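You operate a simulated robot arm through the tools that you are given. There is no shell and no other tool. Be economical: measure what you need, move in short steps, check, and stop when the job is done.

You run a simulated robot arm. Do the job below in one go: nothing can be reset, and whatever is moved stays where it is left.

TASK
Put things in order on the top of the door side leaf. At the end: the grey wax pad stands where the tagged green ball stood; the tagged grey ball is in the blue soup bowl; the tagged green ball stands where the tagged grey ball stood; the pink fibre nest stands where the grey wax pad stood; whatever was shut is shut again. Leave all else as you found it, and nothing knocked over.

Only the result counts: the job must be done as asked and must still hold three seconds after the hand-in. Knocking over, shifting, dropping, spilling or breaking anything else fails it.

THE ROBOT
A 7-joint arm with a two-finger parallel gripper, fixed in place. Base frame: the origin is at the foot of the arm, x ahead of it, y to its left, z up; the work surface is at about z = -2. Units: mm, rad, N and s.
With the tool pointing down near the work surface it reaches from about 220 to 580 mm from the base axis. Its first joint turns from -1.152 to 1.152 rad. Payload 2.5 kg.
The tool frame sits at the grasp point between the pads (the TCP): z along the fingers, y along the line on which they close. The tips reach 23 mm beyond it. The gripper opens to 94 mm. The fingers are 38 mm wide and 10 mm thick; the gripper's body (54 by 96 mm) begins 39 mm behind the TCP.
Orientation is told as [roll, pitch, yaw] about the base's x, y, z axes, in that order, counted from this pose: with the fingers straight down and closing along the base's y, the tool's x points along the base's -x, its y along +y and its z along -z.

THE INTERFACE
- The arm moves only by the tool apply_moves. Its arguments are lists of equal length, an entry for each row: "dp": the shift along the tool's x, y, z in mm, a list of three; "rotation": the turn, a rotation vector about the tool's x, y, z in rad, a list of three; "hand": the closure, from 0 (fully open) to 1 (shut). In form: {"dp": [[x, y, z], ...], "rotation": [[rx, ry, rz], ...], "hand": [hand, ...]}. A call has 1 to 20 rows; each row is the pose to reach, as a shift and turn from the pose commanded when the call began, along the tool's axes at that moment. A row lasts 0.2 s, in which the tool goes at most 50 mm and 0.15 rad; a call with a longer step from one row to the next is refused whole, and so is a gripper value outside its range. Where a pose cannot be reached the arm comes as near as it can. A force on the tool above 40 N (or 10 N above the force at the start of the call, whichever is more), or a blocked arm, ends the call early, and 0.2 s more pass. The fingers move at their own pace (about 108 mm/s each) and stop on an object; they squeeze with about 22 N. The grip force told is the motor's: it shows also when the fingers shut on nothing. Time passes only in rows, and 0.2 s behind the last, so rows that repeat a pose let the fingers close. The reply holds the time, the measured pose of the TCP, the force on the tool along the base axes, the opening and the grip force, in the units named above and with some noise.
- Cameras (640 x 400 px; columns grow to the right, rows downward): "scene" is fixed at [125.4, -432, 543.7]; the picture's right is [0.75, -0.66, 0.00], its down [-0.39, -0.44, -0.81] and it looks along [0.54, 0.60, -0.59] (base axes); focal length 355 px, centre (320, 200). "wrist" rides on the gripper at [-39, 0, -44] in the tool frame; the picture's right is [0.00, -1.00, 0.00], its down [0.97, 0.00, -0.24] and it looks along [0.24, 0.00, 0.97] (tool axes); focal length 218 px, centre (320, 200).
- camera(camera): a new picture of that camera. No time passes.
- measure_at(camera, pixels): for up to 12 pixels [column, row] of the newest picture of that camera ("zoom" is the newest enlarged one), the place [x, y, z] in the base frame of the surface seen there, good to about 2 mm, but the place of the scene camera against the robot may be out by one fixed shift of up to 25 mm in any direction. No time passes.
- close_up(camera, box): a new picture of the part [left, top, right, bottom] of that camera's present view, enlarged. No time passes.
- job_done(): hands the job in; it is judged then, once.

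Work in short steps. Measure before you move; look again where a grasp or a placing could have gone wrong, and mend it. You have 80 turns and 54 pictures in all, those below and enlarged ones among them. Open the gripper and draw the arm clear of the work before you hand the job in, unless the task says otherwise; then end with one line.

The tools are called by a JSON object that holds its "op" and its "data". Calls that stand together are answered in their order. apply_moves: Moves the arm, as the interface text tells. Its arguments: {"type":"object","properties":{"dp":{"type":"array","items":{"type":"array","items":{"type":"number"}}},"rotation":{"type":"array","items":{"type":"array","items":{"type":"number"}}},"hand":{"type":"array","items":{"type":"number"}}},"required":["dp","rotation","hand"]} The other tools are called the same way: camera (camera) takes a picture; measure_at (camera, pixels) gives the place of the surface under pixels of a picture; close_up (camera, box) takes an enlarged picture of a part of a camera's view; job_done () hands the job in.

At the start:

```text
t: 0.0
eef_pos: [432.1, -20.4, 272.2]
tcp_rot: [0.001, 0.0, -0.001]
ft_force: [0.2, -0.5, 0.2]
grip_width: 93.9
grip_force: 0.0
```

scene: 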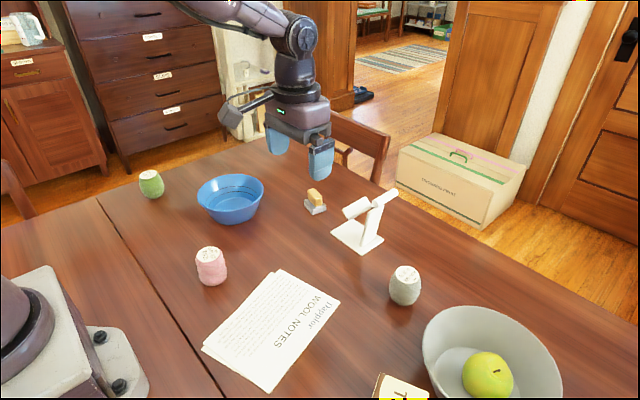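
wrist: 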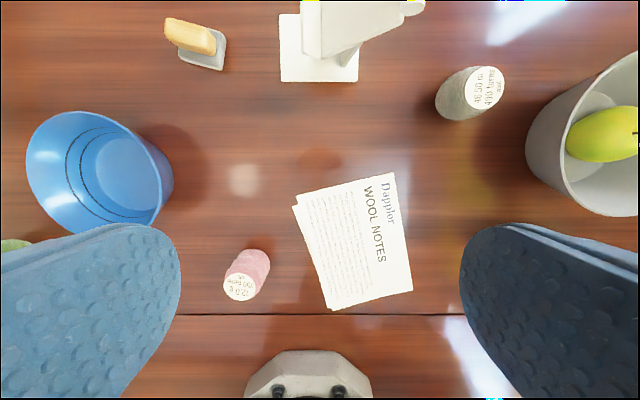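

I start with enlarged views to identify the objects.

{"op": "close_up", "data": {"camera": "scene", "box": [120, 150, 280, 300]}}

{"op": "close_up", "data": {"camera": "scene", "box": [280, 170, 440, 320]}}

{"op": "close_up", "data": {"camera": "scene", "box": [360, 280, 600, 400]}}

```text
2.67 times, centred on (200, 225) of scene
```

zoom: 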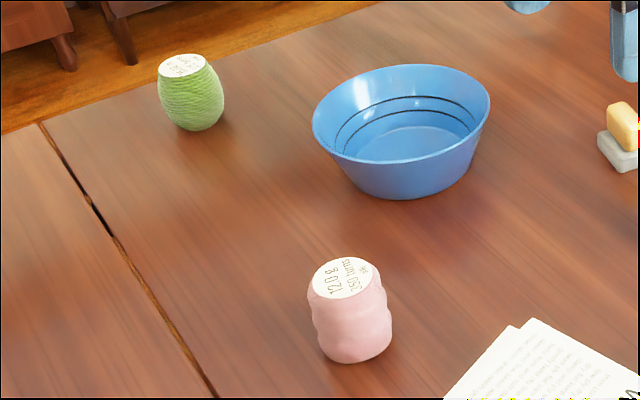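

```text
2.67 times, centred on (360, 245) of scene
```

zoom: 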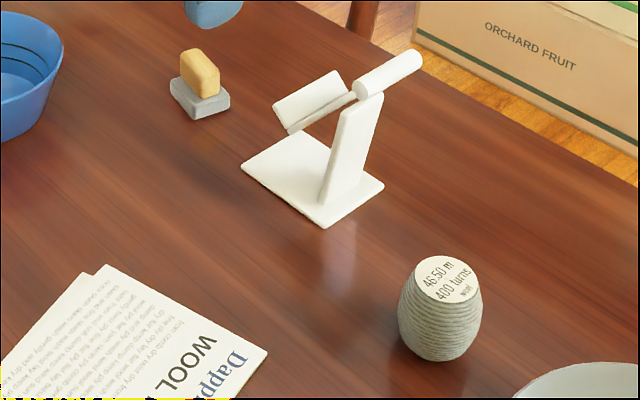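

```text
2.67 times, centred on (480, 340) of scene
```

zoom: 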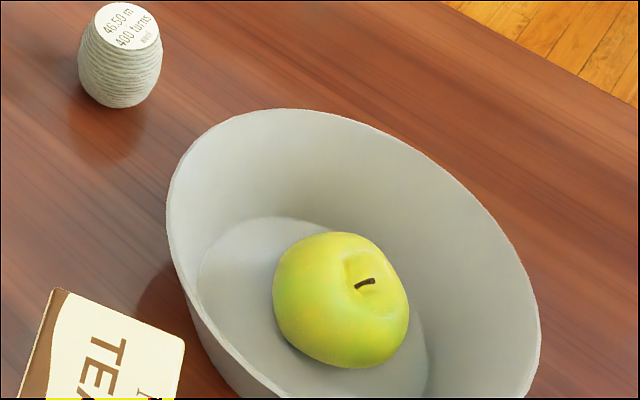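

The green and grey wound balls, the lumpy pink nest and the wax pad (grey pad with a yellow block on it) are clear. I measure them in both cameras to find the scene camera's shift.

{"op": "measure_at", "data": {"camera": "wrist", "pixels": [[240, 288], [484, 88], [205, 37], [222, 62], [185, 61], [222, 36], [45, 130], [105, 170], [155, 160], [150, 222], [253, 262], [460, 105]]}}

{"op": "measure_at", "data": {"camera": "scene", "pixels": [[149, 174], [152, 190], [210, 254], [212, 275], [406, 271], [405, 292], [313, 190], [316, 210], [231, 208], [199, 194], [264, 186], [228, 222]]}}

{"op": "close_up", "data": {"camera": "wrist", "box": [140, 0, 300, 100]}}

```text
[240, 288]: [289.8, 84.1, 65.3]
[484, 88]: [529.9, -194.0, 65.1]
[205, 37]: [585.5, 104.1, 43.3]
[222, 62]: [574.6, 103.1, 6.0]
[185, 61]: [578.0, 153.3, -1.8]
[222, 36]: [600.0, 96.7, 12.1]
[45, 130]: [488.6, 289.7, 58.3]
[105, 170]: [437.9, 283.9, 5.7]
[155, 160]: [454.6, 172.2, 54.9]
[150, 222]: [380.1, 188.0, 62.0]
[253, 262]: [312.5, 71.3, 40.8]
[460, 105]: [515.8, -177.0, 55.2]
```

```text
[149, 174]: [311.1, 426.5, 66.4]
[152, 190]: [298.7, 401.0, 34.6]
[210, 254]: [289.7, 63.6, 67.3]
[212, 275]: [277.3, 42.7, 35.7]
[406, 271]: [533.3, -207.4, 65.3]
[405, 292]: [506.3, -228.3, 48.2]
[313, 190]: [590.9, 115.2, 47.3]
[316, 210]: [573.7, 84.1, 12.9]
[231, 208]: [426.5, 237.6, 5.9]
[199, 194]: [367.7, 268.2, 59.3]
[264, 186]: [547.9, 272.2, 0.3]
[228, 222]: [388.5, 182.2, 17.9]
```

```text
4.00 times, centred on (220, 50) of wrist
```

zoom: 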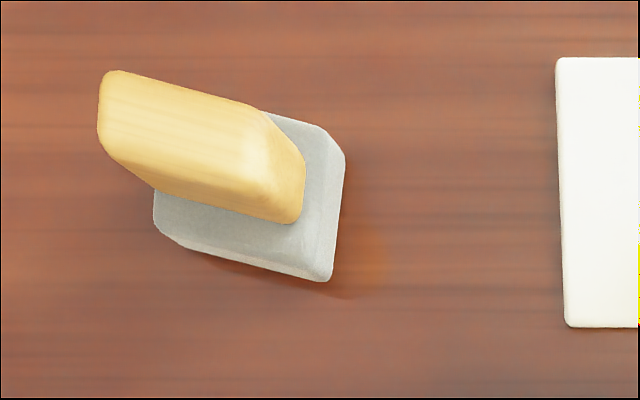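

Pink, grey and pad tops sit near z 65/65/45. The scene camera's y reads about 15 mm low. I move towards the grey ball at safe height for an exact wrist view.

{"op": "apply_moves", "data": {"dp": [[-30, -45, 0], [-45, -85, 0], [-50, -125, 10], [-50, -160, 30], [-50, -160, 30]], "rotation": [[0, 0, 0], [0, 0, 0], [0, 0, 0], [0, 0, 0], [0, 0, 0]], "hand": [0, 0, 0, 0, 0]}}

{"op": "camera", "data": {"camera": "wrist"}}

```text
refused: row 1 steps farther than a row can; nothing moved
```

```text
47 pictures are left
```

wrist: 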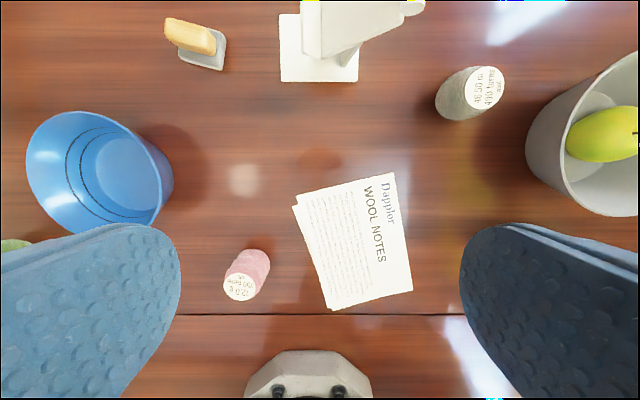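

The first step was too long, so I repeat the move with smaller rows.

{"op": "apply_moves", "data": {"dp": [[-15, -40, 0], [-30, -80, 0], [-45, -120, 10], [-50, -160, 30], [-50, -160, 30]], "rotation": [[0, 0, 0], [0, 0, 0], [0, 0, 0], [0, 0, 0], [0, 0, 0]], "hand": [0, 0, 0, 0, 0]}}

{"op": "camera", "data": {"camera": "wrist"}}

```text
t: 1.2
eef_pos: [481.2, -182.2, 241.9]
tcp_rot: [-0.001, 0.002, 0.0]
ft_force: [0.0, 0.2, -0.1]
grip_width: 94.0
grip_force: 0.0
```

```text
46 pictures are left
```

wrist: 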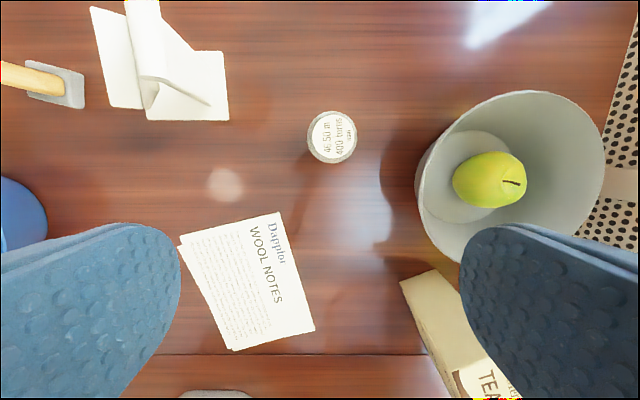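

The grey ball is centred at about (332,136) and the fruit bowl rim begins at about (415,165). I measure both.

{"op": "measure_at", "data": {"camera": "wrist", "pixels": [[332, 136], [311, 136], [353, 136], [332, 115], [332, 157], [418, 180], [430, 145], [150, 80], [228, 85], [308, 140]]}}

```text
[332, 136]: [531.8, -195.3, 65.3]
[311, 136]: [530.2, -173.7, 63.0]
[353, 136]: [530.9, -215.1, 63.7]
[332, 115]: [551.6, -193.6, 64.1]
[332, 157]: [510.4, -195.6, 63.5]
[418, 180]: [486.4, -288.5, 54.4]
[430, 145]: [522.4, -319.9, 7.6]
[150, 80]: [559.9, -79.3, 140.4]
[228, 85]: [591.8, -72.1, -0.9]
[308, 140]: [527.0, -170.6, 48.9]
```

Grey ball axis is at (531.3, -194.8), about 50 mm across, with a 65 mm tall top. I descend over it with the fingers open.

{"op": "apply_moves", "data": {"dp": [[-40, -14, 10], [-49.3, -14.4, 50], [-49.3, -14.4, 95], [-49.3, -14.4, 135], [-49.3, -14.4, 165], [-49.3, -14.4, 190], [-49.3, -14.4, 204], [-49.3, -14.4, 204]], "rotation": [[0, 0, 0], [0, 0, 0], [0, 0, 0], [0, 0, 0], [0, 0, 0], [0, 0, 0], [0, 0, 0], [0, 0, 0]], "hand": [0, 0, 0, 0, 0, 0, 0, 0]}}

{"op": "camera", "data": {"camera": "scene"}}

```text
t: 3.0
eef_pos: [530.3, -194.7, 36.3]
tcp_rot: [0.0, 0.0, 0.0]
ft_force: [0.4, 0.2, -0.1]
grip_width: 94.1
grip_force: 0.0
```

```text
45 pictures are left
```

scene: 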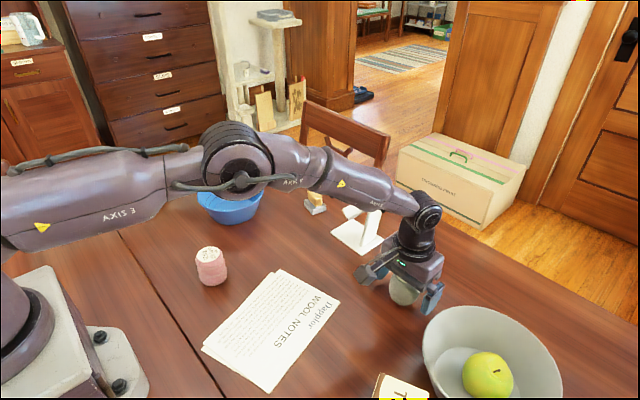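

The fingers straddle the ball cleanly. I close and lift slightly.

{"op": "apply_moves", "data": {"dp": [[0, 0, 0], [0, 0, 0], [0, 0, 0], [0, 0, -15], [0, 0, -50], [0, 0, -95], [0, 0, -140], [0, 0, -165]], "rotation": [[0, 0, 0], [0, 0, 0], [0, 0, 0], [0, 0, 0], [0, 0, 0], [0, 0, 0], [0, 0, 0], [0, 0, 0]], "hand": [0.6, 0.6, 0.6, 0.6, 0.6, 0.6, 0.6, 0.6]}}

```text
t: 4.8
eef_pos: [531.2, -196.2, 203.8]
tcp_rot: [-0.001, -0.001, -0.001]
ft_force: [-0.1, -0.7, -0.5]
grip_width: 54.9
grip_force: 21.6
```

Gripped at 54.9 mm. I carry it at z≈204 to just short of the blue bowl, keeping clear of the white stand, and look.

{"op": "apply_moves", "data": {"dp": [[35, 25, -20], [70, 55, -30], [100, 90, -30], [120, 130, -30], [130, 175, -30], [135, 220, -30], [138, 265, -30], [140, 310, -30], [140, 355, -30], [140, 390, -30], [140, 390, -30]], "rotation": [[0, 0, 0], [0, 0, 0], [0, 0, 0], [0, 0, 0], [0, 0, 0], [0, 0, 0], [0, 0, 0], [0, 0, 0], [0, 0, 0], [0, 0, 0], [0, 0, 0]], "hand": [0.6, 0.6, 0.6, 0.6, 0.6, 0.6, 0.6, 0.6, 0.6, 0.6, 0.6]}}

{"op": "camera", "data": {"camera": "wrist"}}

{"op": "camera", "data": {"camera": "scene"}}

```text
t: 7.2
eef_pos: [391.7, 196.0, 234.6]
tcp_rot: [-0.001, -0.001, -0.005]
ft_force: [-0.4, -0.2, -0.9]
grip_width: 55.0
grip_force: 22.3
```

```text
44 pictures are left
```

wrist: 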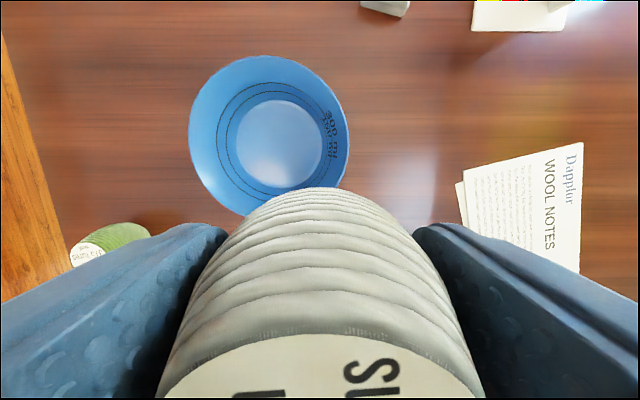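

```text
43 pictures are left
```

scene: 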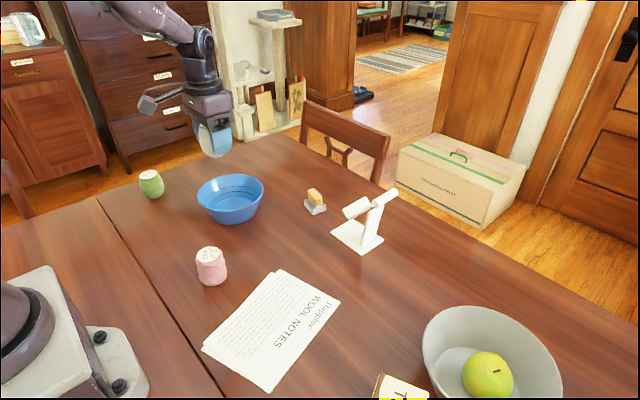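

The bowl's floor is centred near (279,143) in the wrist view, with its rim spanning columns 189–349. I measure the floor and rim.

{"op": "measure_at", "data": {"camera": "wrist", "pixels": [[279, 143], [240, 143], [318, 143], [279, 105], [279, 182], [190, 130], [348, 135], [268, 57], [245, 213], [218, 137], [336, 140]]}}

```text
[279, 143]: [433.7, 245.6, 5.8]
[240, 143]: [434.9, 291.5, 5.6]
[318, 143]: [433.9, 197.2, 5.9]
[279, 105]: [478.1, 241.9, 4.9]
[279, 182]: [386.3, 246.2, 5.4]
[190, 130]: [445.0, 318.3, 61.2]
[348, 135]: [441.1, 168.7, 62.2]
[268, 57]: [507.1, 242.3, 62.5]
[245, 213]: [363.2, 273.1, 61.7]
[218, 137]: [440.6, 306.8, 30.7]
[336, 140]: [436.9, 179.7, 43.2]
```

Bowl axis is (433.5, 244) with its floor at z≈5.5. I lower the ball to just above the floor, then open only partly, since the fingers must not push the wall.

{"op": "apply_moves", "data": {"dp": [[-20, 25, 0], [-42, 48.8, 0], [-42, 48.8, 40], [-42, 48.8, 80], [-42, 48.8, 120], [-42, 48.8, 155], [-42, 48.8, 175], [-42, 48.8, 187], [-42, 48.8, 188]], "rotation": [[0, 0, 0], [0, 0, 0], [0, 0, 0], [0, 0, 0], [0, 0, 0], [0, 0, 0], [0, 0, 0], [0, 0, 0], [0, 0, 0]], "hand": [0.6, 0.6, 0.6, 0.6, 0.6, 0.6, 0.6, 0.6, 0.6]}}

```text
t: 9.2
eef_pos: [432.3, 243.0, 46.0]
tcp_rot: [0.002, -0.001, 0.0]
ft_force: [-1.0, -0.1, -0.2]
grip_width: 55.0
grip_force: 22.1
```

At z 46 there is no contact yet. I lower 2 mm, open to about 66 mm and rise.

{"op": "apply_moves", "data": {"dp": [[0, 0, 1.5], [0, 0, 1.5], [0, 0, 1.5], [0, 0, 0], [0, 0, -30], [0, 0, -70], [0, 0, -115], [0, 0, -160], [0, 0, -170]], "rotation": [[0, 0, 0], [0, 0, 0], [0, 0, 0], [0, 0, 0], [0, 0, 0], [0, 0, 0], [0, 0, 0], [0, 0, 0], [0, 0, 0]], "hand": [0.6, 0.3, 0.3, 0.3, 0.3, 0.3, 0, 0, 0]}}

{"op": "camera", "data": {"camera": "wrist"}}

```text
t: 11.2
eef_pos: [433.6, 246.5, 216.0]
tcp_rot: [0.0, 0.002, 0.001]
ft_force: [0.5, 0.7, -0.8]
grip_width: 94.0
grip_force: 0.0
```

```text
42 pictures are left
```

wrist: 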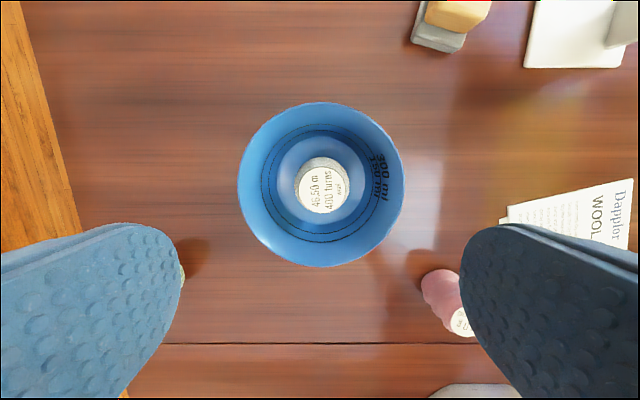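

The grey ball stands upright in the bowl. Next I move to view the green ball.

{"op": "apply_moves", "data": {"dp": [[30, 38, 0], [60, 76, 0], [90, 114, 0], [120, 152, 0], [148, 180, 0], [148, 180, 0]], "rotation": [[0, 0, 0], [0, 0, 0], [0, 0, 0], [0, 0, 0], [0, 0, 0], [0, 0, 0]], "hand": [0, 0, 0, 0, 0, 0]}}

{"op": "camera", "data": {"camera": "wrist"}}

```text
t: 12.6
eef_pos: [285.0, 421.8, 215.9]
tcp_rot: [-0.001, 0.001, 0.0]
ft_force: [0.6, 0.6, 0.4]
grip_width: 94.0
grip_force: 0.0
```

```text
41 pictures are left
```

wrist: 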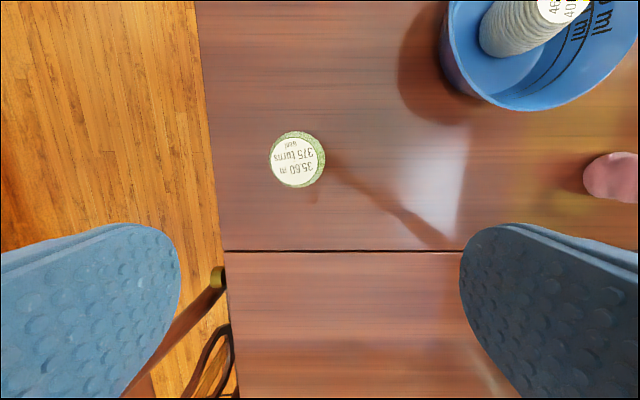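

The green ball's tag is centred near (296,161). I measure it.

{"op": "measure_at", "data": {"camera": "wrist", "pixels": [[294, 162], [270, 162], [319, 162], [294, 138], [294, 186], [325, 160], [222, 300]]}}

```text
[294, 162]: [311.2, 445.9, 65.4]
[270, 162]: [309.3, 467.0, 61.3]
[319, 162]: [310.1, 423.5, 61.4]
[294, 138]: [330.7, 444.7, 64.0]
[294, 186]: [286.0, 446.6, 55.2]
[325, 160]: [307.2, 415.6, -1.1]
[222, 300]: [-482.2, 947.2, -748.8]
```

The green ball axis is (310.3, 445.2). I descend over it and grip, the same as before.

{"op": "apply_moves", "data": {"dp": [[-24.8, 21.3, 10], [-24.8, 21.3, 55], [-24.8, 21.3, 100], [-24.8, 21.3, 135], [-24.8, 21.3, 160], [-24.8, 21.3, 178], [-24.8, 21.3, 179], [-24.8, 21.3, 179], [-24.8, 21.3, 179], [-24.8, 21.3, 179]], "rotation": [[0, 0, 0], [0, 0, 0], [0, 0, 0], [0, 0, 0], [0, 0, 0], [0, 0, 0], [0, 0, 0], [0, 0, 0], [0, 0, 0], [0, 0, 0]], "hand": [0, 0, 0, 0, 0, 0, 0, 0.6, 0.6, 0.6]}}

```text
t: 14.8
eef_pos: [310.7, 445.1, 35.9]
tcp_rot: [-0.001, -0.001, 0.0]
ft_force: [0.0, 0.6, 0.4]
grip_width: 54.9
grip_force: 22.3
```

Gripped at 54.9 mm. I lift and carry it across at z≈225.

{"op": "apply_moves", "data": {"dp": [[0, 0, -15], [0, 0, -60], [0, 0, -105], [0, 0, -150], [-5, -15, -189], [-20, -55, -189], [-35, -97, -189], [-50, -140, -189], [-60, -185, -189], [-70, -230, -189], [-75, -275, -189], [-80, -320, -189], [-85, -365, -189], [-90, -410, -189], [-100, -455, -189], [-110, -500, -189], [-130, -542, -189], [-160, -578, -189], [-190, -610, -189], [-190, -610, -189]], "rotation": [[0, 0, 0], [0, 0, 0], [0, 0, 0], [0, 0, 0], [0, 0, 0], [0, 0, 0], [0, 0, 0], [0, 0, 0], [0, 0, 0], [0, 0, 0], [0, 0, 0], [0, 0, 0], [0, 0, 0], [0, 0, 0], [0, 0, 0], [0, 0, 0], [0, 0, 0], [0, 0, 0], [0, 0, 0], [0, 0, 0]], "hand": [0.6, 0.6, 0.6, 0.6, 0.6, 0.6, 0.6, 0.6, 0.6, 0.6, 0.6, 0.6, 0.6, 0.6, 0.6, 0.6, 0.6, 0.6, 0.6, 0.6]}}

```text
t: 19.0
eef_pos: [499.8, -165.7, 226.2]
tcp_rot: [-0.001, 0.0, 0.001]
ft_force: [0.6, -0.8, -0.1]
grip_width: 55.1
grip_force: 22.4
```

I descend to the grey ball's old place (531.3, -194.8).

{"op": "apply_moves", "data": {"dp": [[-31.1, -30.1, 10], [-31.1, -30.1, 55], [-31.1, -30.1, 100], [-31.1, -30.1, 140], [-31.1, -30.1, 170], [-31.1, -30.1, 184], [-31.1, -30.1, 188.5], [-31.1, -30.1, 188.5]], "rotation": [[0, 0, 0], [0, 0, 0], [0, 0, 0], [0, 0, 0], [0, 0, 0], [0, 0, 0], [0, 0, 0], [0, 0, 0]], "hand": [0.6, 0.6, 0.6, 0.6, 0.6, 0.6, 0.6, 0.6]}}

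```text
t: 20.8
eef_pos: [532.3, -194.9, 35.2]
tcp_rot: [-0.002, -0.001, 0.0]
ft_force: [0.6, -0.3, 1.2]
grip_width: 55.0
grip_force: 21.7
```

The ball is at table height, so I open and rise, then look.

{"op": "apply_moves", "data": {"dp": [[0, 0, 0], [0, 0, 0], [0, 0, -5], [0, 0, -45], [0, 0, -90], [0, 0, -135], [25, 10, -175], [50, 14, -205], [50, 14, -205]], "rotation": [[0, 0, 0], [0, 0, 0], [0, 0, 0], [0, 0, 0], [0, 0, 0], [0, 0, 0], [0, 0, 0], [0, 0, 0], [0, 0, 0]], "hand": [0.3, 0, 0, 0, 0, 0, 0, 0, 0]}}

{"op": "camera", "data": {"camera": "wrist"}}

```text
t: 22.8
eef_pos: [480.6, -181.5, 242.9]
tcp_rot: [-0.001, -0.001, -0.002]
ft_force: [0.3, 0.1, -0.4]
grip_width: 93.9
grip_force: 0.1
```

```text
40 pictures are left
```

wrist: 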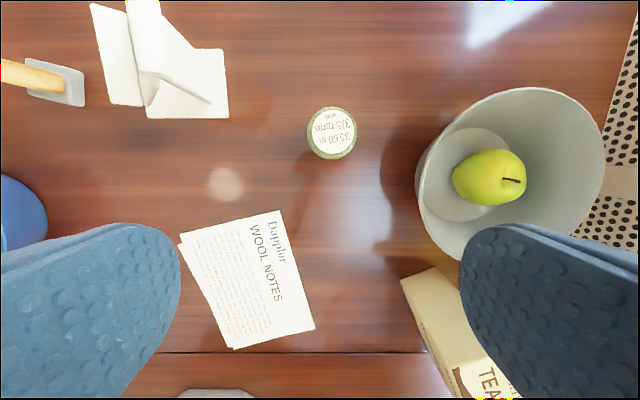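

The green ball stands in the grey one's place. Now I move over the wax pad.

{"op": "apply_moves", "data": {"dp": [[15, 42, -10], [20, 86, -10], [20, 130, -10], [10, 175, -10], [-5, 220, -10], [-25, 260, -10], [-45, 296, -5], [-54, 296, 0], [-54, 296, 0]], "rotation": [[0, 0, 0], [0, 0, 0], [0, 0, 0], [0, 0, 0], [0, 0, 0], [0, 0, 0], [0, 0, 0], [0, 0, 0], [0, 0, 0]], "hand": [0, 0, 0, 0, 0, 0, 0, 0, 0]}}

{"op": "camera", "data": {"camera": "wrist"}}

{"op": "close_up", "data": {"camera": "wrist", "box": [240, 60, 400, 160]}}

```text
t: 24.8
eef_pos: [535.4, 116.1, 240.0]
tcp_rot: [0.001, 0.0, -0.001]
ft_force: [0.6, -0.7, 0.2]
grip_width: 94.1
grip_force: 0.1
```

```text
39 pictures are left
```

wrist: 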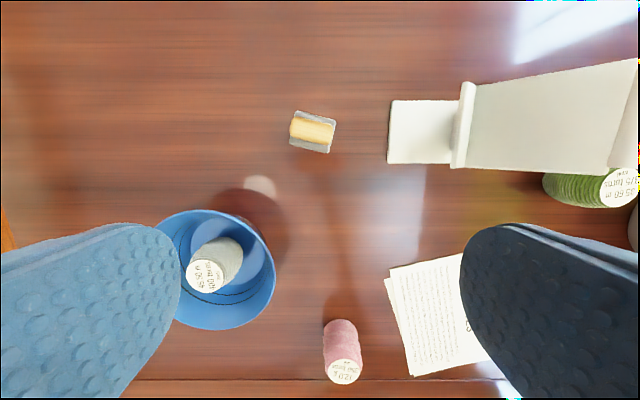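

```text
4.00 times, centred on (320, 110) of wrist
```

zoom: 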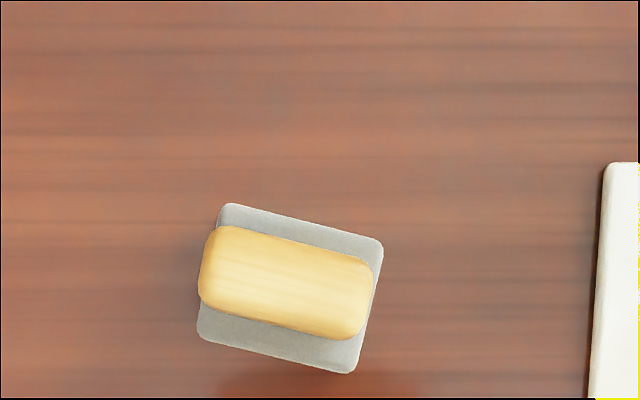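

The pad and its yellow block are skewed about 14°. I measure the corners of both in the enlarged view.

{"op": "measure_at", "data": {"camera": "zoom", "pixels": [[226, 209], [378, 244], [350, 366], [204, 333], [222, 234], [368, 268], [348, 332], [210, 300], [285, 282], [300, 235], [275, 345], [368, 310]]}}

```text
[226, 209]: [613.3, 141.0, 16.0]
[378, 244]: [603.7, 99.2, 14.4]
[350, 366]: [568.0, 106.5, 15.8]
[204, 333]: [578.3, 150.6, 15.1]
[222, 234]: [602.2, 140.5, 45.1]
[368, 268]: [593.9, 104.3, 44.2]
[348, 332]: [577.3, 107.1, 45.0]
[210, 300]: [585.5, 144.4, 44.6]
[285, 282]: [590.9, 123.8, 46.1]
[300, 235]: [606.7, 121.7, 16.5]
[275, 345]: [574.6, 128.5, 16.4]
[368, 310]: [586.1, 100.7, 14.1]
```

Pad centre is (590.8, 124.3), top z 16, with the yellow block above it to z 46, both turned by -0.225 rad. I want to grip the pad along its long side. First I check the stand's nearest parts.

{"op": "measure_at", "data": {"camera": "wrist", "pixels": [[390, 110], [388, 160], [455, 162], [466, 85], [462, 130], [480, 120], [600, 80]]}}

{"op": "apply_moves", "data": {"dp": [[-30, 9, 10], [-55.7, 9, 40], [-55.7, 9, 80], [-55.7, 9, 120], [-55.7, 9, 150], [-55.7, 9, 150]], "rotation": [[0, 0, 0.1], [0, 0, 0.2], [0, 0, 0.225], [0, 0, 0.225], [0, 0, 0.225], [0, 0, 0.225]], "hand": [0.2, 0.2, 0.2, 0.2, 0.2, 0.2]}}

{"op": "camera", "data": {"camera": "scene"}}

```text
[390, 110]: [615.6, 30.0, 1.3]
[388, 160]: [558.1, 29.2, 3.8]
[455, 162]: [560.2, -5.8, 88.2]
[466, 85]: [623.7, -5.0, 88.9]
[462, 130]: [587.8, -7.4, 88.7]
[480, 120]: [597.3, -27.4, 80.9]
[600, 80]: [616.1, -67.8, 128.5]
```

```text
t: 26.2
eef_pos: [587.2, 123.1, 91.8]
tcp_rot: [0.001, 0.001, -0.225]
ft_force: [-0.2, 0.6, -0.3]
grip_width: 75.1
grip_force: 0.0
out of reach, approached as far as the arm can: row 2, 3, 4, 5, 6
```

```text
37 pictures are left
```

scene: 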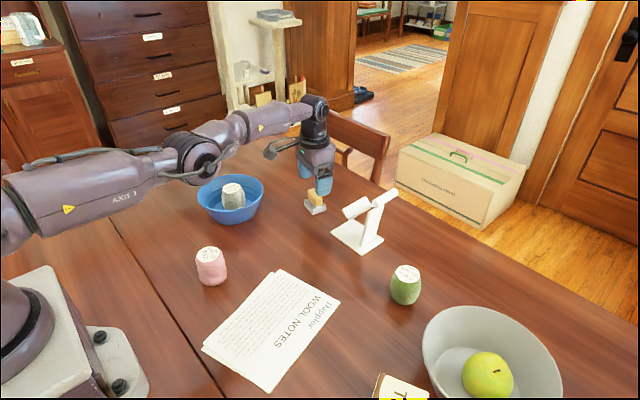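

Vertical reach ends 4 mm short, so I tilt the tool outward by 0.3 rad to gain reach while still above the pad.

{"op": "apply_moves", "data": {"dp": [[0, 0, 0], [0, 0, 0], [0, 0, 0], [0, 0, 0]], "rotation": [[0, -0.1, 0], [0, -0.2, 0], [0, -0.3, 0], [0, -0.3, 0]], "hand": [0.2, 0.2, 0.2, 0.2]}}

```text
t: 27.2
eef_pos: [629.4, 133.3, 87.8]
tcp_rot: [-0.001, -0.301, -0.226]
ft_force: [0.0, 0.4, -0.8]
grip_width: 75.1
grip_force: 0.0
out of reach, approached as far as the arm can: row 1, 2, 3, 4
```

The arm's wrist stayed put and the tool swung out to x 629. I pull back a little in the horizontal direction and read the pose.

{"op": "apply_moves", "data": {"dp": [[19.1, 0, -5.9], [38.2, 0, -11.8], [38.2, 0, -11.8]], "rotation": [[0, 0, 0], [0, 0, 0], [0, 0, 0]], "hand": [0.2, 0.2, 0.2]}}

```text
t: 28.0
eef_pos: [617.7, 146.2, 84.2]
tcp_rot: [-0.004, -0.303, -0.23]
ft_force: [-0.2, 0.8, 0.6]
grip_width: 75.2
grip_force: 0.0
out of reach, approached as far as the arm can: row 1, 2
```

The pose is lagging; I wait with null rows and read again.

{"op": "apply_moves", "data": {"dp": [[0, 0, 0], [0, 0, 0], [0, 0, 0]], "rotation": [[0, 0, 0], [0, 0, 0], [0, 0, 0]], "hand": [0.2, 0.2, 0.2]}}

```text
t: 28.8
eef_pos: [616.7, 146.1, 83.6]
tcp_rot: [-0.004, -0.302, -0.23]
ft_force: [0.1, -0.1, 0.0]
grip_width: 74.9
grip_force: 0.0
```

Now it is settled at (616.7, 146.1, 83.6). I shift horizontally to above the pad at (590.8, 124.3).

{"op": "apply_moves", "data": {"dp": [[7, -9, -2], [13, -18, -4], [19.4, -27.3, -6], [19.4, -27.3, -6], [19.4, -27.3, -6]], "rotation": [[0, 0, 0], [0, 0, 0], [0, 0, 0], [0, 0, 0], [0, 0, 0]], "hand": [0.2, 0.2, 0.2, 0.2, 0.2]}}

{"op": "camera", "data": {"camera": "wrist"}}

```text
t: 30.0
eef_pos: [565.9, 122.1, 84.1]
tcp_rot: [-0.001, -0.301, -0.225]
ft_force: [-0.4, 0.8, -1.1]
grip_width: 75.1
grip_force: 0.1
out of reach, approached as far as the arm can: row 1
```

```text
36 pictures are left
```

wrist: 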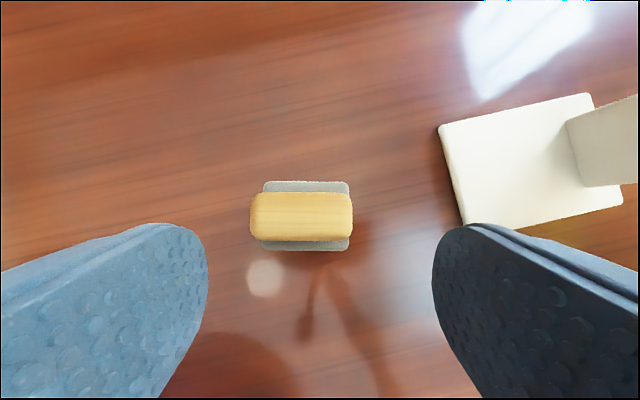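

Now the command is converged at (565.9, 122.1, 84). I go over (590.8, 124.3) and check, still above the block.

{"op": "apply_moves", "data": {"dp": [[-12, 4, 3.7], [-22.7, 7.8, 7], [-22.7, 7.8, 7], [-22.7, 7.8, 7]], "rotation": [[0, 0, 0], [0, 0, 0], [0, 0, 0], [0, 0, 0]], "hand": [0.2, 0.2, 0.2, 0.2]}}

{"op": "camera", "data": {"camera": "wrist"}}

```text
t: 31.0
eef_pos: [591.3, 124.3, 86.1]
tcp_rot: [0.001, -0.3, -0.225]
ft_force: [0.1, 0.6, -0.3]
grip_width: 75.1
grip_force: 0.2
```

```text
35 pictures are left
```

wrist: 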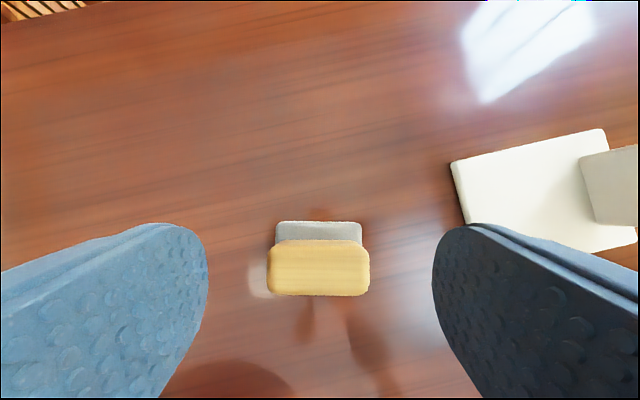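

Centred (pad at columns 275–361, symmetric about 318). I lower straight down to z≈30.

{"op": "apply_moves", "data": {"dp": [[3, 0, 9.6], [6.5, 0, 21], [10, 0, 32.5], [13, 0, 42], [15.4, 0, 49.7], [16.2, 0, 52.5], [16.2, 0, 52.5]], "rotation": [[0, 0, 0], [0, 0, 0], [0, 0, 0], [0, 0, 0], [0, 0, 0], [0, 0, 0], [0, 0, 0]], "hand": [0.2, 0.2, 0.2, 0.2, 0.2, 0.2, 0.2]}}

{"op": "camera", "data": {"camera": "wrist"}}

```text
t: 32.6
eef_pos: [591.0, 123.7, 31.0]
tcp_rot: [-0.001, -0.3, -0.226]
ft_force: [-0.7, 0.2, 0.5]
grip_width: 75.2
grip_force: 0.2
```

```text
34 pictures are left
```

wrist: 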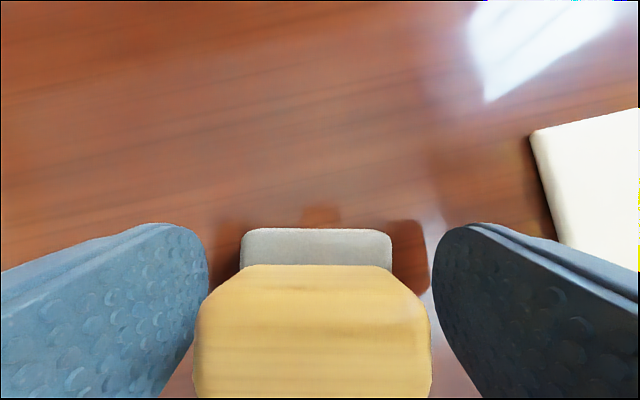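

Well placed. I go 1.5 mm lower and close on the pad.

{"op": "apply_moves", "data": {"dp": [[0.4, 0, 1.4], [0.4, 0, 1.4], [0.4, 0, 1.4], [0.4, 0, 1.4]], "rotation": [[0, 0, 0], [0, 0, 0], [0, 0, 0], [0, 0, 0]], "hand": [0.4, 0.7, 0.7, 0.7]}}

```text
t: 33.6
eef_pos: [591.7, 122.8, 30.2]
tcp_rot: [-0.001, -0.301, -0.225]
ft_force: [0.0, 0.9, 0.7]
grip_width: 48.8
grip_force: 22.1
```

Gripped at 48.8 mm. I lift 45 mm and draw inward, then check that pad and block came together.

{"op": "apply_moves", "data": {"dp": [[-3, 0, -9.6], [-8, 0, -25], [-13.3, 0, -43], [-13.3, 0, -43]], "rotation": [[0, 0, 0], [0, 0, 0], [0, 0, 0], [0, 0, 0]], "hand": [0.7, 0.7, 0.7, 0.7]}}

{"op": "camera", "data": {"camera": "wrist"}}

{"op": "close_up", "data": {"camera": "scene", "box": [240, 100, 400, 250]}}

```text
t: 34.6
eef_pos: [590.3, 122.3, 74.8]
tcp_rot: [0.0, -0.3, -0.225]
ft_force: [-0.6, -0.3, -0.4]
grip_width: 48.9
grip_force: 21.8
```

```text
33 pictures are left
```

wrist: 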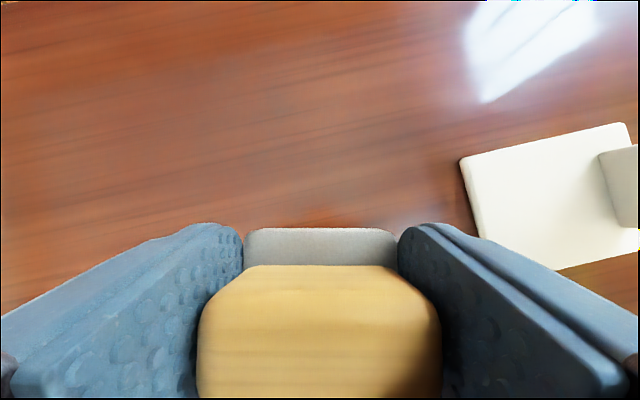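

```text
2.67 times, centred on (320, 175) of scene
```

zoom: 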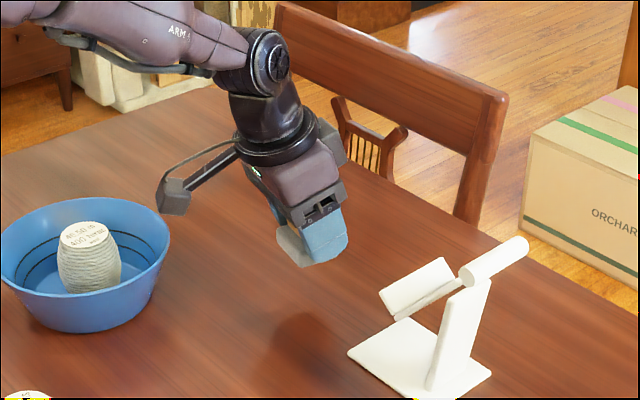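

Pad and block are held together. I retract inward while rising, then carry over to the green ball's old place at z≈174, keeping the tilt.

{"op": "apply_moves", "data": {"dp": [[13.2, 0, -25], [34.5, 0, -57.8], [59, 0, -96.7], [85, 0, -131], [111.9, 31.4, -139.3], [138.7, 62.8, -147.6], [165.7, 94.1, -155.9], [192.5, 125.5, -164.2], [219.4, 156.9, -172.5], [246.3, 188.3, -180.8], [273.1, 219.6, -189.1], [300.4, 251, -197.6], [300.4, 251, -197.6]], "rotation": [[0, 0, 0], [0, 0, 0], [0, 0, 0], [0, 0, 0], [0, 0, 0], [0, 0, 0], [0, 0, 0], [0, 0, 0], [0, 0, 0], [0, 0, 0], [0, 0, 0], [0, 0, 0], [0, 0, 0]], "hand": [0.7, 0.7, 0.7, 0.7, 0.7, 0.7, 0.7, 0.7, 0.7, 0.7, 0.7, 0.7, 0.7]}}

{"op": "camera", "data": {"camera": "scene"}}

```text
t: 37.4
eef_pos: [307.8, 445.2, 172.4]
tcp_rot: [0.0, -0.299, -0.227]
ft_force: [0.6, 0.2, -0.1]
grip_width: 48.9
grip_force: 22.1
```

```text
31 pictures are left
```

scene: 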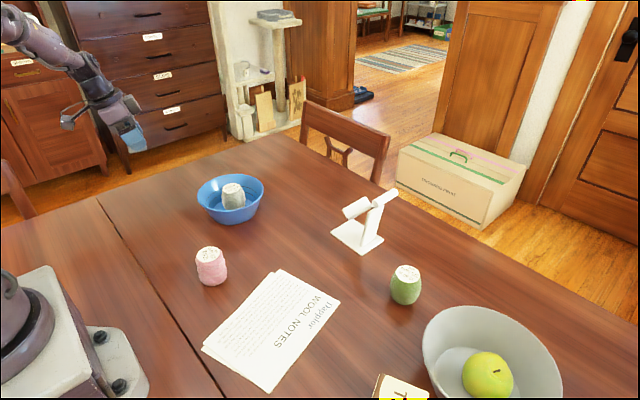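

I lower straight down to the table there.

{"op": "apply_moves", "data": {"dp": [[11, 0, 40], [22, 0, 80], [32, 0, 110], [38, 0, 128], [40, 0, 134], [40.4, 0, 135], [40.4, 0, 135]], "rotation": [[0, 0, 0], [0, 0, 0], [0, 0, 0], [0, 0, 0], [0, 0, 0], [0, 0, 0], [0, 0, 0]], "hand": [0.7, 0.7, 0.7, 0.7, 0.7, 0.7, 0.7]}}

```text
t: 39.0
eef_pos: [311.2, 445.6, 34.0]
tcp_rot: [0.0, -0.3, -0.225]
ft_force: [0.6, -0.3, 0.4]
grip_width: 49.1
grip_force: 22.0
```

At z 34 without contact; I lower about 3.5 mm more.

{"op": "apply_moves", "data": {"dp": [[0.6, 0, 2], [1, 0, 3.3], [1, 0, 3.3]], "rotation": [[0, 0, 0], [0, 0, 0], [0, 0, 0]], "hand": [0.7, 0.7, 0.7]}}

{"op": "camera", "data": {"camera": "wrist"}}

```text
t: 39.8
eef_pos: [311.6, 445.7, 31.4]
tcp_rot: [0.003, -0.3, -0.228]
ft_force: [-4.9, -3.3, 15.0]
grip_width: 49.0
grip_force: 22.1
```

```text
30 pictures are left
```

wrist: 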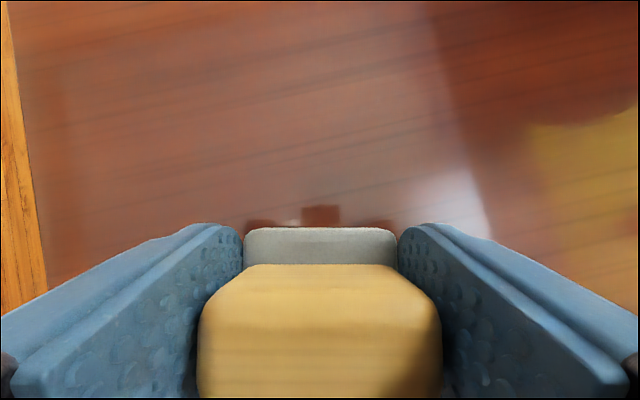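

It is on the table (15 N up). I ease off, open, and rise straight up.

{"op": "apply_moves", "data": {"dp": [[-0.2, 0, -0.7], [-0.2, 0, -0.7], [-0.2, 0, -0.7], [-6, 0, -20], [-18, 0, -58], [-30, 0, -100], [-42, 0, -140], [-53, 0, -170], [-53, 0, -170]], "rotation": [[0, 0, 0], [0, 0, 0], [0, 0, 0], [0, 0, 0], [0, 0, 0], [0, 0, 0], [0, 0, 0], [0, 0, 0], [0, 0, 0]], "hand": [0.4, 0.2, 0.2, 0.2, 0.2, 0.2, 0.2, 0.2, 0.2]}}

{"op": "camera", "data": {"camera": "wrist"}}

```text
t: 41.8
eef_pos: [310.2, 445.0, 208.3]
tcp_rot: [0.0, -0.3, -0.227]
ft_force: [0.5, 0.2, -0.3]
grip_width: 75.4
grip_force: 0.1
```

```text
29 pictures are left
```

wrist: 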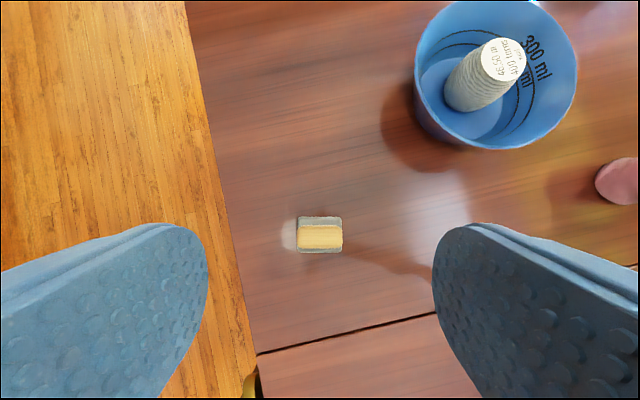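

The pad stands upright. I measure its place.

{"op": "measure_at", "data": {"camera": "wrist", "pixels": [[300, 219], [340, 219], [340, 251], [300, 251], [320, 237]]}}

```text
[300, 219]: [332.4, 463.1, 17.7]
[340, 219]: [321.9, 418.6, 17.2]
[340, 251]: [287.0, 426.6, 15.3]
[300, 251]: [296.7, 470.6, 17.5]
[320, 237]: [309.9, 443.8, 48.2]
```

Pad centre is (309.5, 444.7), within 1 mm of the ball's spot. Keeping this tilt (needed for the far drop), I move to view the pink nest.

{"op": "apply_moves", "data": {"dp": [[-7.5, -39.2, 2.3], [-15, -78.5, 4.6], [-22.5, -117.7, 7], [-30, -157, 9.3], [-37.4, -196, 11.6], [-44.9, -235.5, 13.9], [-52.4, -274.7, 16.3], [-60, -314, 18.6], [-67.4, -353.2, 20.9], [-67.4, -353.2, 20.9]], "rotation": [[0, 0, 0], [0, 0, 0], [0, 0, 0], [0, 0, 0], [0, 0, 0], [0, 0, 0], [0, 0, 0], [0, 0, 0], [0, 0, 0], [0, 0, 0]], "hand": [0, 0, 0, 0, 0, 0, 0, 0, 0, 0]}}

{"op": "camera", "data": {"camera": "wrist"}}

```text
t: 44.0
eef_pos: [302.2, 84.5, 210.9]
tcp_rot: [0.0, -0.3, -0.225]
ft_force: [0.2, -0.6, -0.1]
grip_width: 94.0
grip_force: 0.0
```

```text
28 pictures are left
```

wrist: 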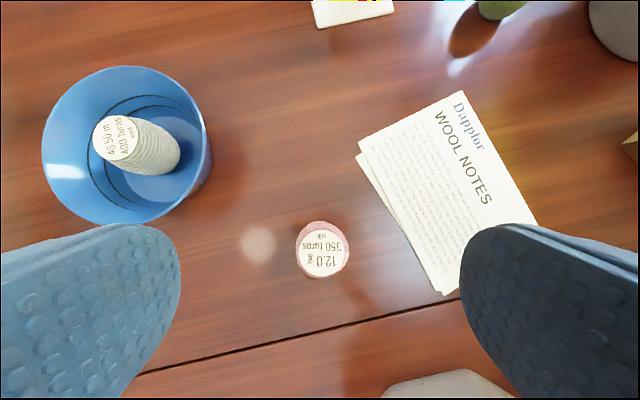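

The pink nest's tag spans about (298–349, 227–278). I measure the tag, the nest side and the paper's near edge.

{"op": "measure_at", "data": {"camera": "wrist", "pixels": [[323, 254], [299, 254], [347, 254], [323, 230], [323, 277], [320, 224], [297, 240], [349, 240], [358, 158], [400, 225], [440, 290]]}}

```text
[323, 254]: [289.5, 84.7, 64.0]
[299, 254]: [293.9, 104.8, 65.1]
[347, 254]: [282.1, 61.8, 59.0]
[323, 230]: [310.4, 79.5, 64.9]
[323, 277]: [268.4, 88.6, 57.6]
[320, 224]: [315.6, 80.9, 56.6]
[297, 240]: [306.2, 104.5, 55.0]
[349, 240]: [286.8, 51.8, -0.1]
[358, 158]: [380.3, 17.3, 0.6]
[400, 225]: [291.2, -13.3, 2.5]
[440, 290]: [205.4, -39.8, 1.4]
```

Nest axis is (289.3, 84.2) and the paper is well clear. I descend in stages to z≈40.

{"op": "apply_moves", "data": {"dp": [[11, -3.1, -3.3], [22.6, -3.1, 35], [34, -3.1, 72], [44.5, -3.1, 105], [52.5, -3.1, 131.6], [57, -3.1, 146], [57, -3.1, 146]], "rotation": [[0, 0, 0], [0, 0, 0], [0, 0, 0], [0, 0, 0], [0, 0, 0], [0, 0, 0], [0, 0, 0]], "hand": [0, 0, 0, 0, 0, 0, 0]}}

{"op": "camera", "data": {"camera": "scene"}}

```text
t: 45.6
eef_pos: [290.3, 84.3, 54.1]
tcp_rot: [0.0, -0.302, -0.226]
ft_force: [0.5, -0.1, 1.4]
grip_width: 93.9
grip_force: 0.2
```

```text
27 pictures are left
```

scene: 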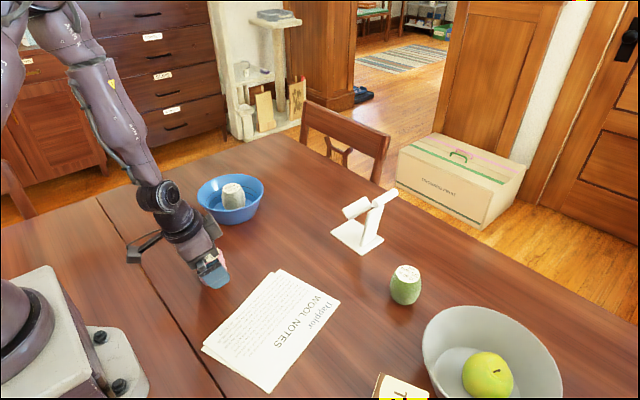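

Clear. I go down 14 mm more, to z 40, and close.

{"op": "apply_moves", "data": {"dp": [[2, 0, 6.5], [4.1, 0, 13.2], [4.1, 0, 13.2], [4.1, 0, 13.2], [4.1, 0, 13.2], [4.1, 0, 13.2]], "rotation": [[0, 0, 0], [0, 0, 0], [0, 0, 0], [0, 0, 0], [0, 0, 0], [0, 0, 0]], "hand": [0, 0, 0, 0.6, 0.6, 0.6]}}

{"op": "camera", "data": {"camera": "wrist"}}

```text
t: 47.0
eef_pos: [289.6, 83.4, 39.1]
tcp_rot: [0.0, -0.301, -0.226]
ft_force: [-1.7, -0.1, -0.3]
grip_width: 54.8
grip_force: 21.8
```

```text
26 pictures are left
```

wrist: 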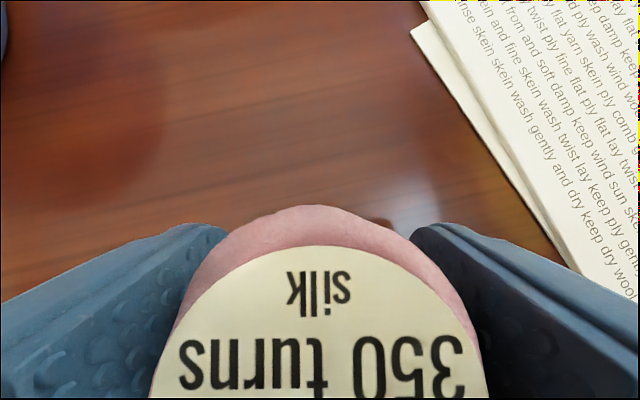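

Gripped at 54.8 mm. I lift 100 mm and carry it towards the pad's old place, stopping short of it at about x 553.

{"op": "apply_moves", "data": {"dp": [[-3, 0, -9.6], [-13.3, 0, -43], [-25.1, 0, -81.2], [-29.6, 0, -95.5], [-63.6, 13.3, -85], [-97.6, 26.6, -74.5], [-131.6, 39.9, -64], [-165.6, 53.2, -53.5], [-199.6, 66.5, -43], [-233.6, 79.8, -32.5], [-267.6, 93.1, -22], [-267.6, 93.1, -22]], "rotation": [[0, 0, 0], [0, 0, 0], [0, 0, 0], [0, 0, 0], [0, 0, 0], [0, 0, 0], [0, 0, 0], [0, 0, 0], [0, 0, 0], [0, 0, 0], [0, 0, 0], [0, 0, 0]], "hand": [0.6, 0.6, 0.6, 0.6, 0.6, 0.6, 0.6, 0.6, 0.6, 0.6, 0.6, 0.6]}}

```text
t: 49.6
eef_pos: [552.7, 118.7, 139.3]
tcp_rot: [0.001, -0.298, -0.225]
ft_force: [0.5, -0.1, -0.1]
grip_width: 55.3
grip_force: 21.4
```

I lower partway and move out over the pad's old place.

{"op": "apply_moves", "data": {"dp": [[11.8, 0, 38.2], [-2.4, 7, 53.1], [-16.6, 14, 67.9], [-16.6, 14, 67.9], [-16.6, 14, 67.9]], "rotation": [[0, 0, 0], [0, 0, 0], [0, 0, 0], [0, 0, 0], [0, 0, 0]], "hand": [0.6, 0.6, 0.6, 0.6, 0.6]}}

{"op": "camera", "data": {"camera": "scene"}}

```text
t: 50.8
eef_pos: [591.4, 124.0, 79.2]
tcp_rot: [-0.001, -0.299, -0.225]
ft_force: [0.4, 0.0, -1.0]
grip_width: 55.1
grip_force: 22.3
```

```text
25 pictures are left
```

scene: 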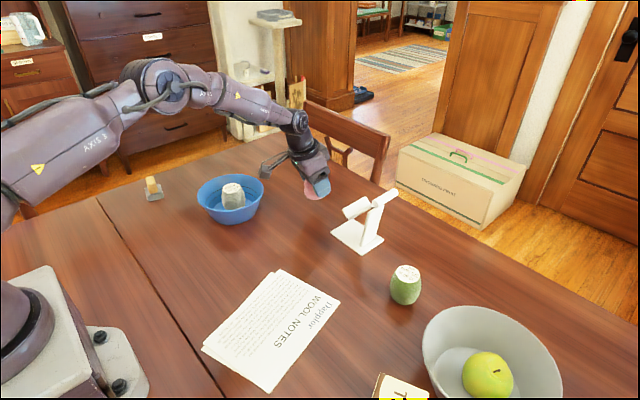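

On target at (591.4, 124.0). I lower to about z 40.5.

{"op": "apply_moves", "data": {"dp": [[4.5, 0, 14.3], [8, 0, 26], [10.3, 0, 33.4], [11.2, 0, 36.2], [11.2, 0, 36.2]], "rotation": [[0, 0, 0], [0, 0, 0], [0, 0, 0], [0, 0, 0], [0, 0, 0]], "hand": [0.6, 0.6, 0.6, 0.6, 0.6]}}

```text
t: 52.0
eef_pos: [591.7, 123.2, 40.8]
tcp_rot: [0.001, -0.299, -0.224]
ft_force: [0.0, 0.9, -0.4]
grip_width: 54.9
grip_force: 22.1
```

No contact yet; I lower another 1.5 mm and read the force.

{"op": "apply_moves", "data": {"dp": [[0.4, 0, 1.4], [0.4, 0, 1.4]], "rotation": [[0, 0, 0], [0, 0, 0]], "hand": [0.6, 0.6]}}

```text
t: 52.6
eef_pos: [590.5, 123.5, 40.8]
tcp_rot: [0.0, -0.3, -0.225]
ft_force: [-0.8, 0.4, -0.8]
grip_width: 54.9
grip_force: 21.6
```

{"op": "apply_moves", "data": {"dp": [[0.3, 0, 0.9], [0.3, 0, 0.9]], "rotation": [[0, 0, 0], [0, 0, 0]], "hand": [0.6, 0.6]}}

```text
t: 53.2
eef_pos: [591.7, 123.9, 39.0]
tcp_rot: [-0.001, -0.3, -0.226]
ft_force: [0.4, 0.2, -0.9]
grip_width: 55.2
grip_force: 22.4
```

Height now matches the grasp height (39.1) and there is still no upward force; I go 0.6 mm lower, then open and rise.

{"op": "apply_moves", "data": {"dp": [[0.2, 0, 0.6], [0.2, 0, 0.6], [0.2, 0, 0.6], [0.2, 0, 0.6], [-4, 0, -14], [-14, 0, -46]], "rotation": [[0, 0, 0], [0, 0, 0], [0, 0, 0], [0, 0, 0], [0, 0, 0], [0, 0, 0]], "hand": [0.6, 0.4, 0.1, 0.1, 0.1, 0.1]}}

{"op": "camera", "data": {"camera": "wrist"}}

```text
t: 54.6
eef_pos: [592.0, 125.3, 87.1]
tcp_rot: [-0.002, -0.299, -0.225]
ft_force: [-0.6, 0.2, -0.5]
grip_width: 84.6
grip_force: 0.0
```

```text
24 pictures are left
```

wrist: 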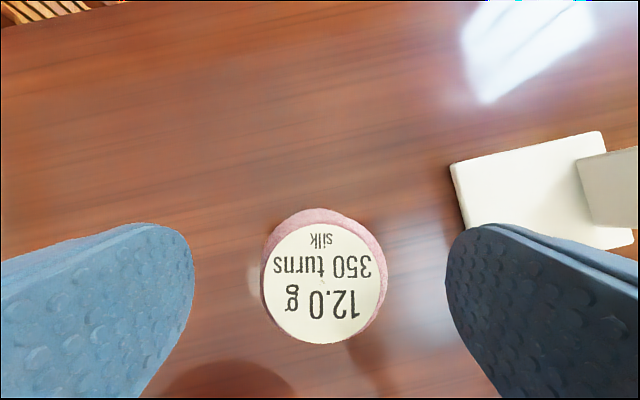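

The nest stands upright. I measure it, then rise and back away.

{"op": "measure_at", "data": {"camera": "wrist", "pixels": [[323, 284], [265, 284], [380, 284], [323, 226], [323, 342]]}}

{"op": "apply_moves", "data": {"dp": [[-5.9, 0, -19.1], [-2.3, 0, -41.2], [22.3, 0, -80.2], [46.9, 0, -119.1], [74.4, 0, -148.6], [112.6, 0, -160.4], [150, 0, -172], [150, 0, -172]], "rotation": [[0, 0, 0], [0, 0, 0], [0, 0, 0], [0, 0, 0], [0, 0, 0], [0, 0, 0], [0, 0, 0], [0, 0, 0]], "hand": [0, 0, 0, 0, 0, 0, 0, 0]}}

{"op": "camera", "data": {"camera": "scene"}}

{"op": "camera", "data": {"camera": "wrist"}}

```text
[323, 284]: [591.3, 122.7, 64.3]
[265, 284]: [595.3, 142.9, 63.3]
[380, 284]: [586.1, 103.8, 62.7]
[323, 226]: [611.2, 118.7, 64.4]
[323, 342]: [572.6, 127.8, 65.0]
```

```text
t: 56.4
eef_pos: [402.9, 167.8, 207.5]
tcp_rot: [-0.001, -0.302, -0.228]
ft_force: [-0.7, 0.5, 0.1]
grip_width: 94.0
grip_force: 0.0
```

```text
23 pictures are left
```

scene: 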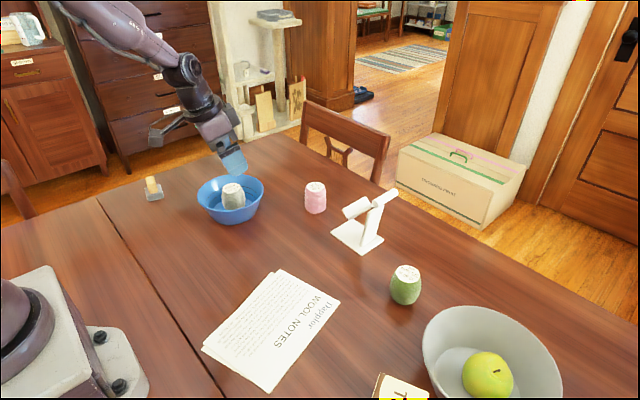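

```text
22 pictures are left
```

wrist: 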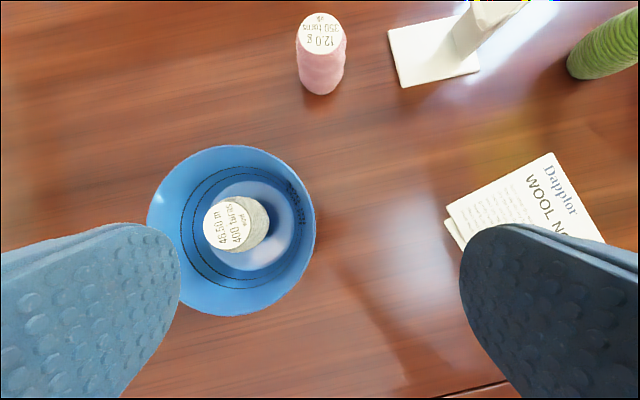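

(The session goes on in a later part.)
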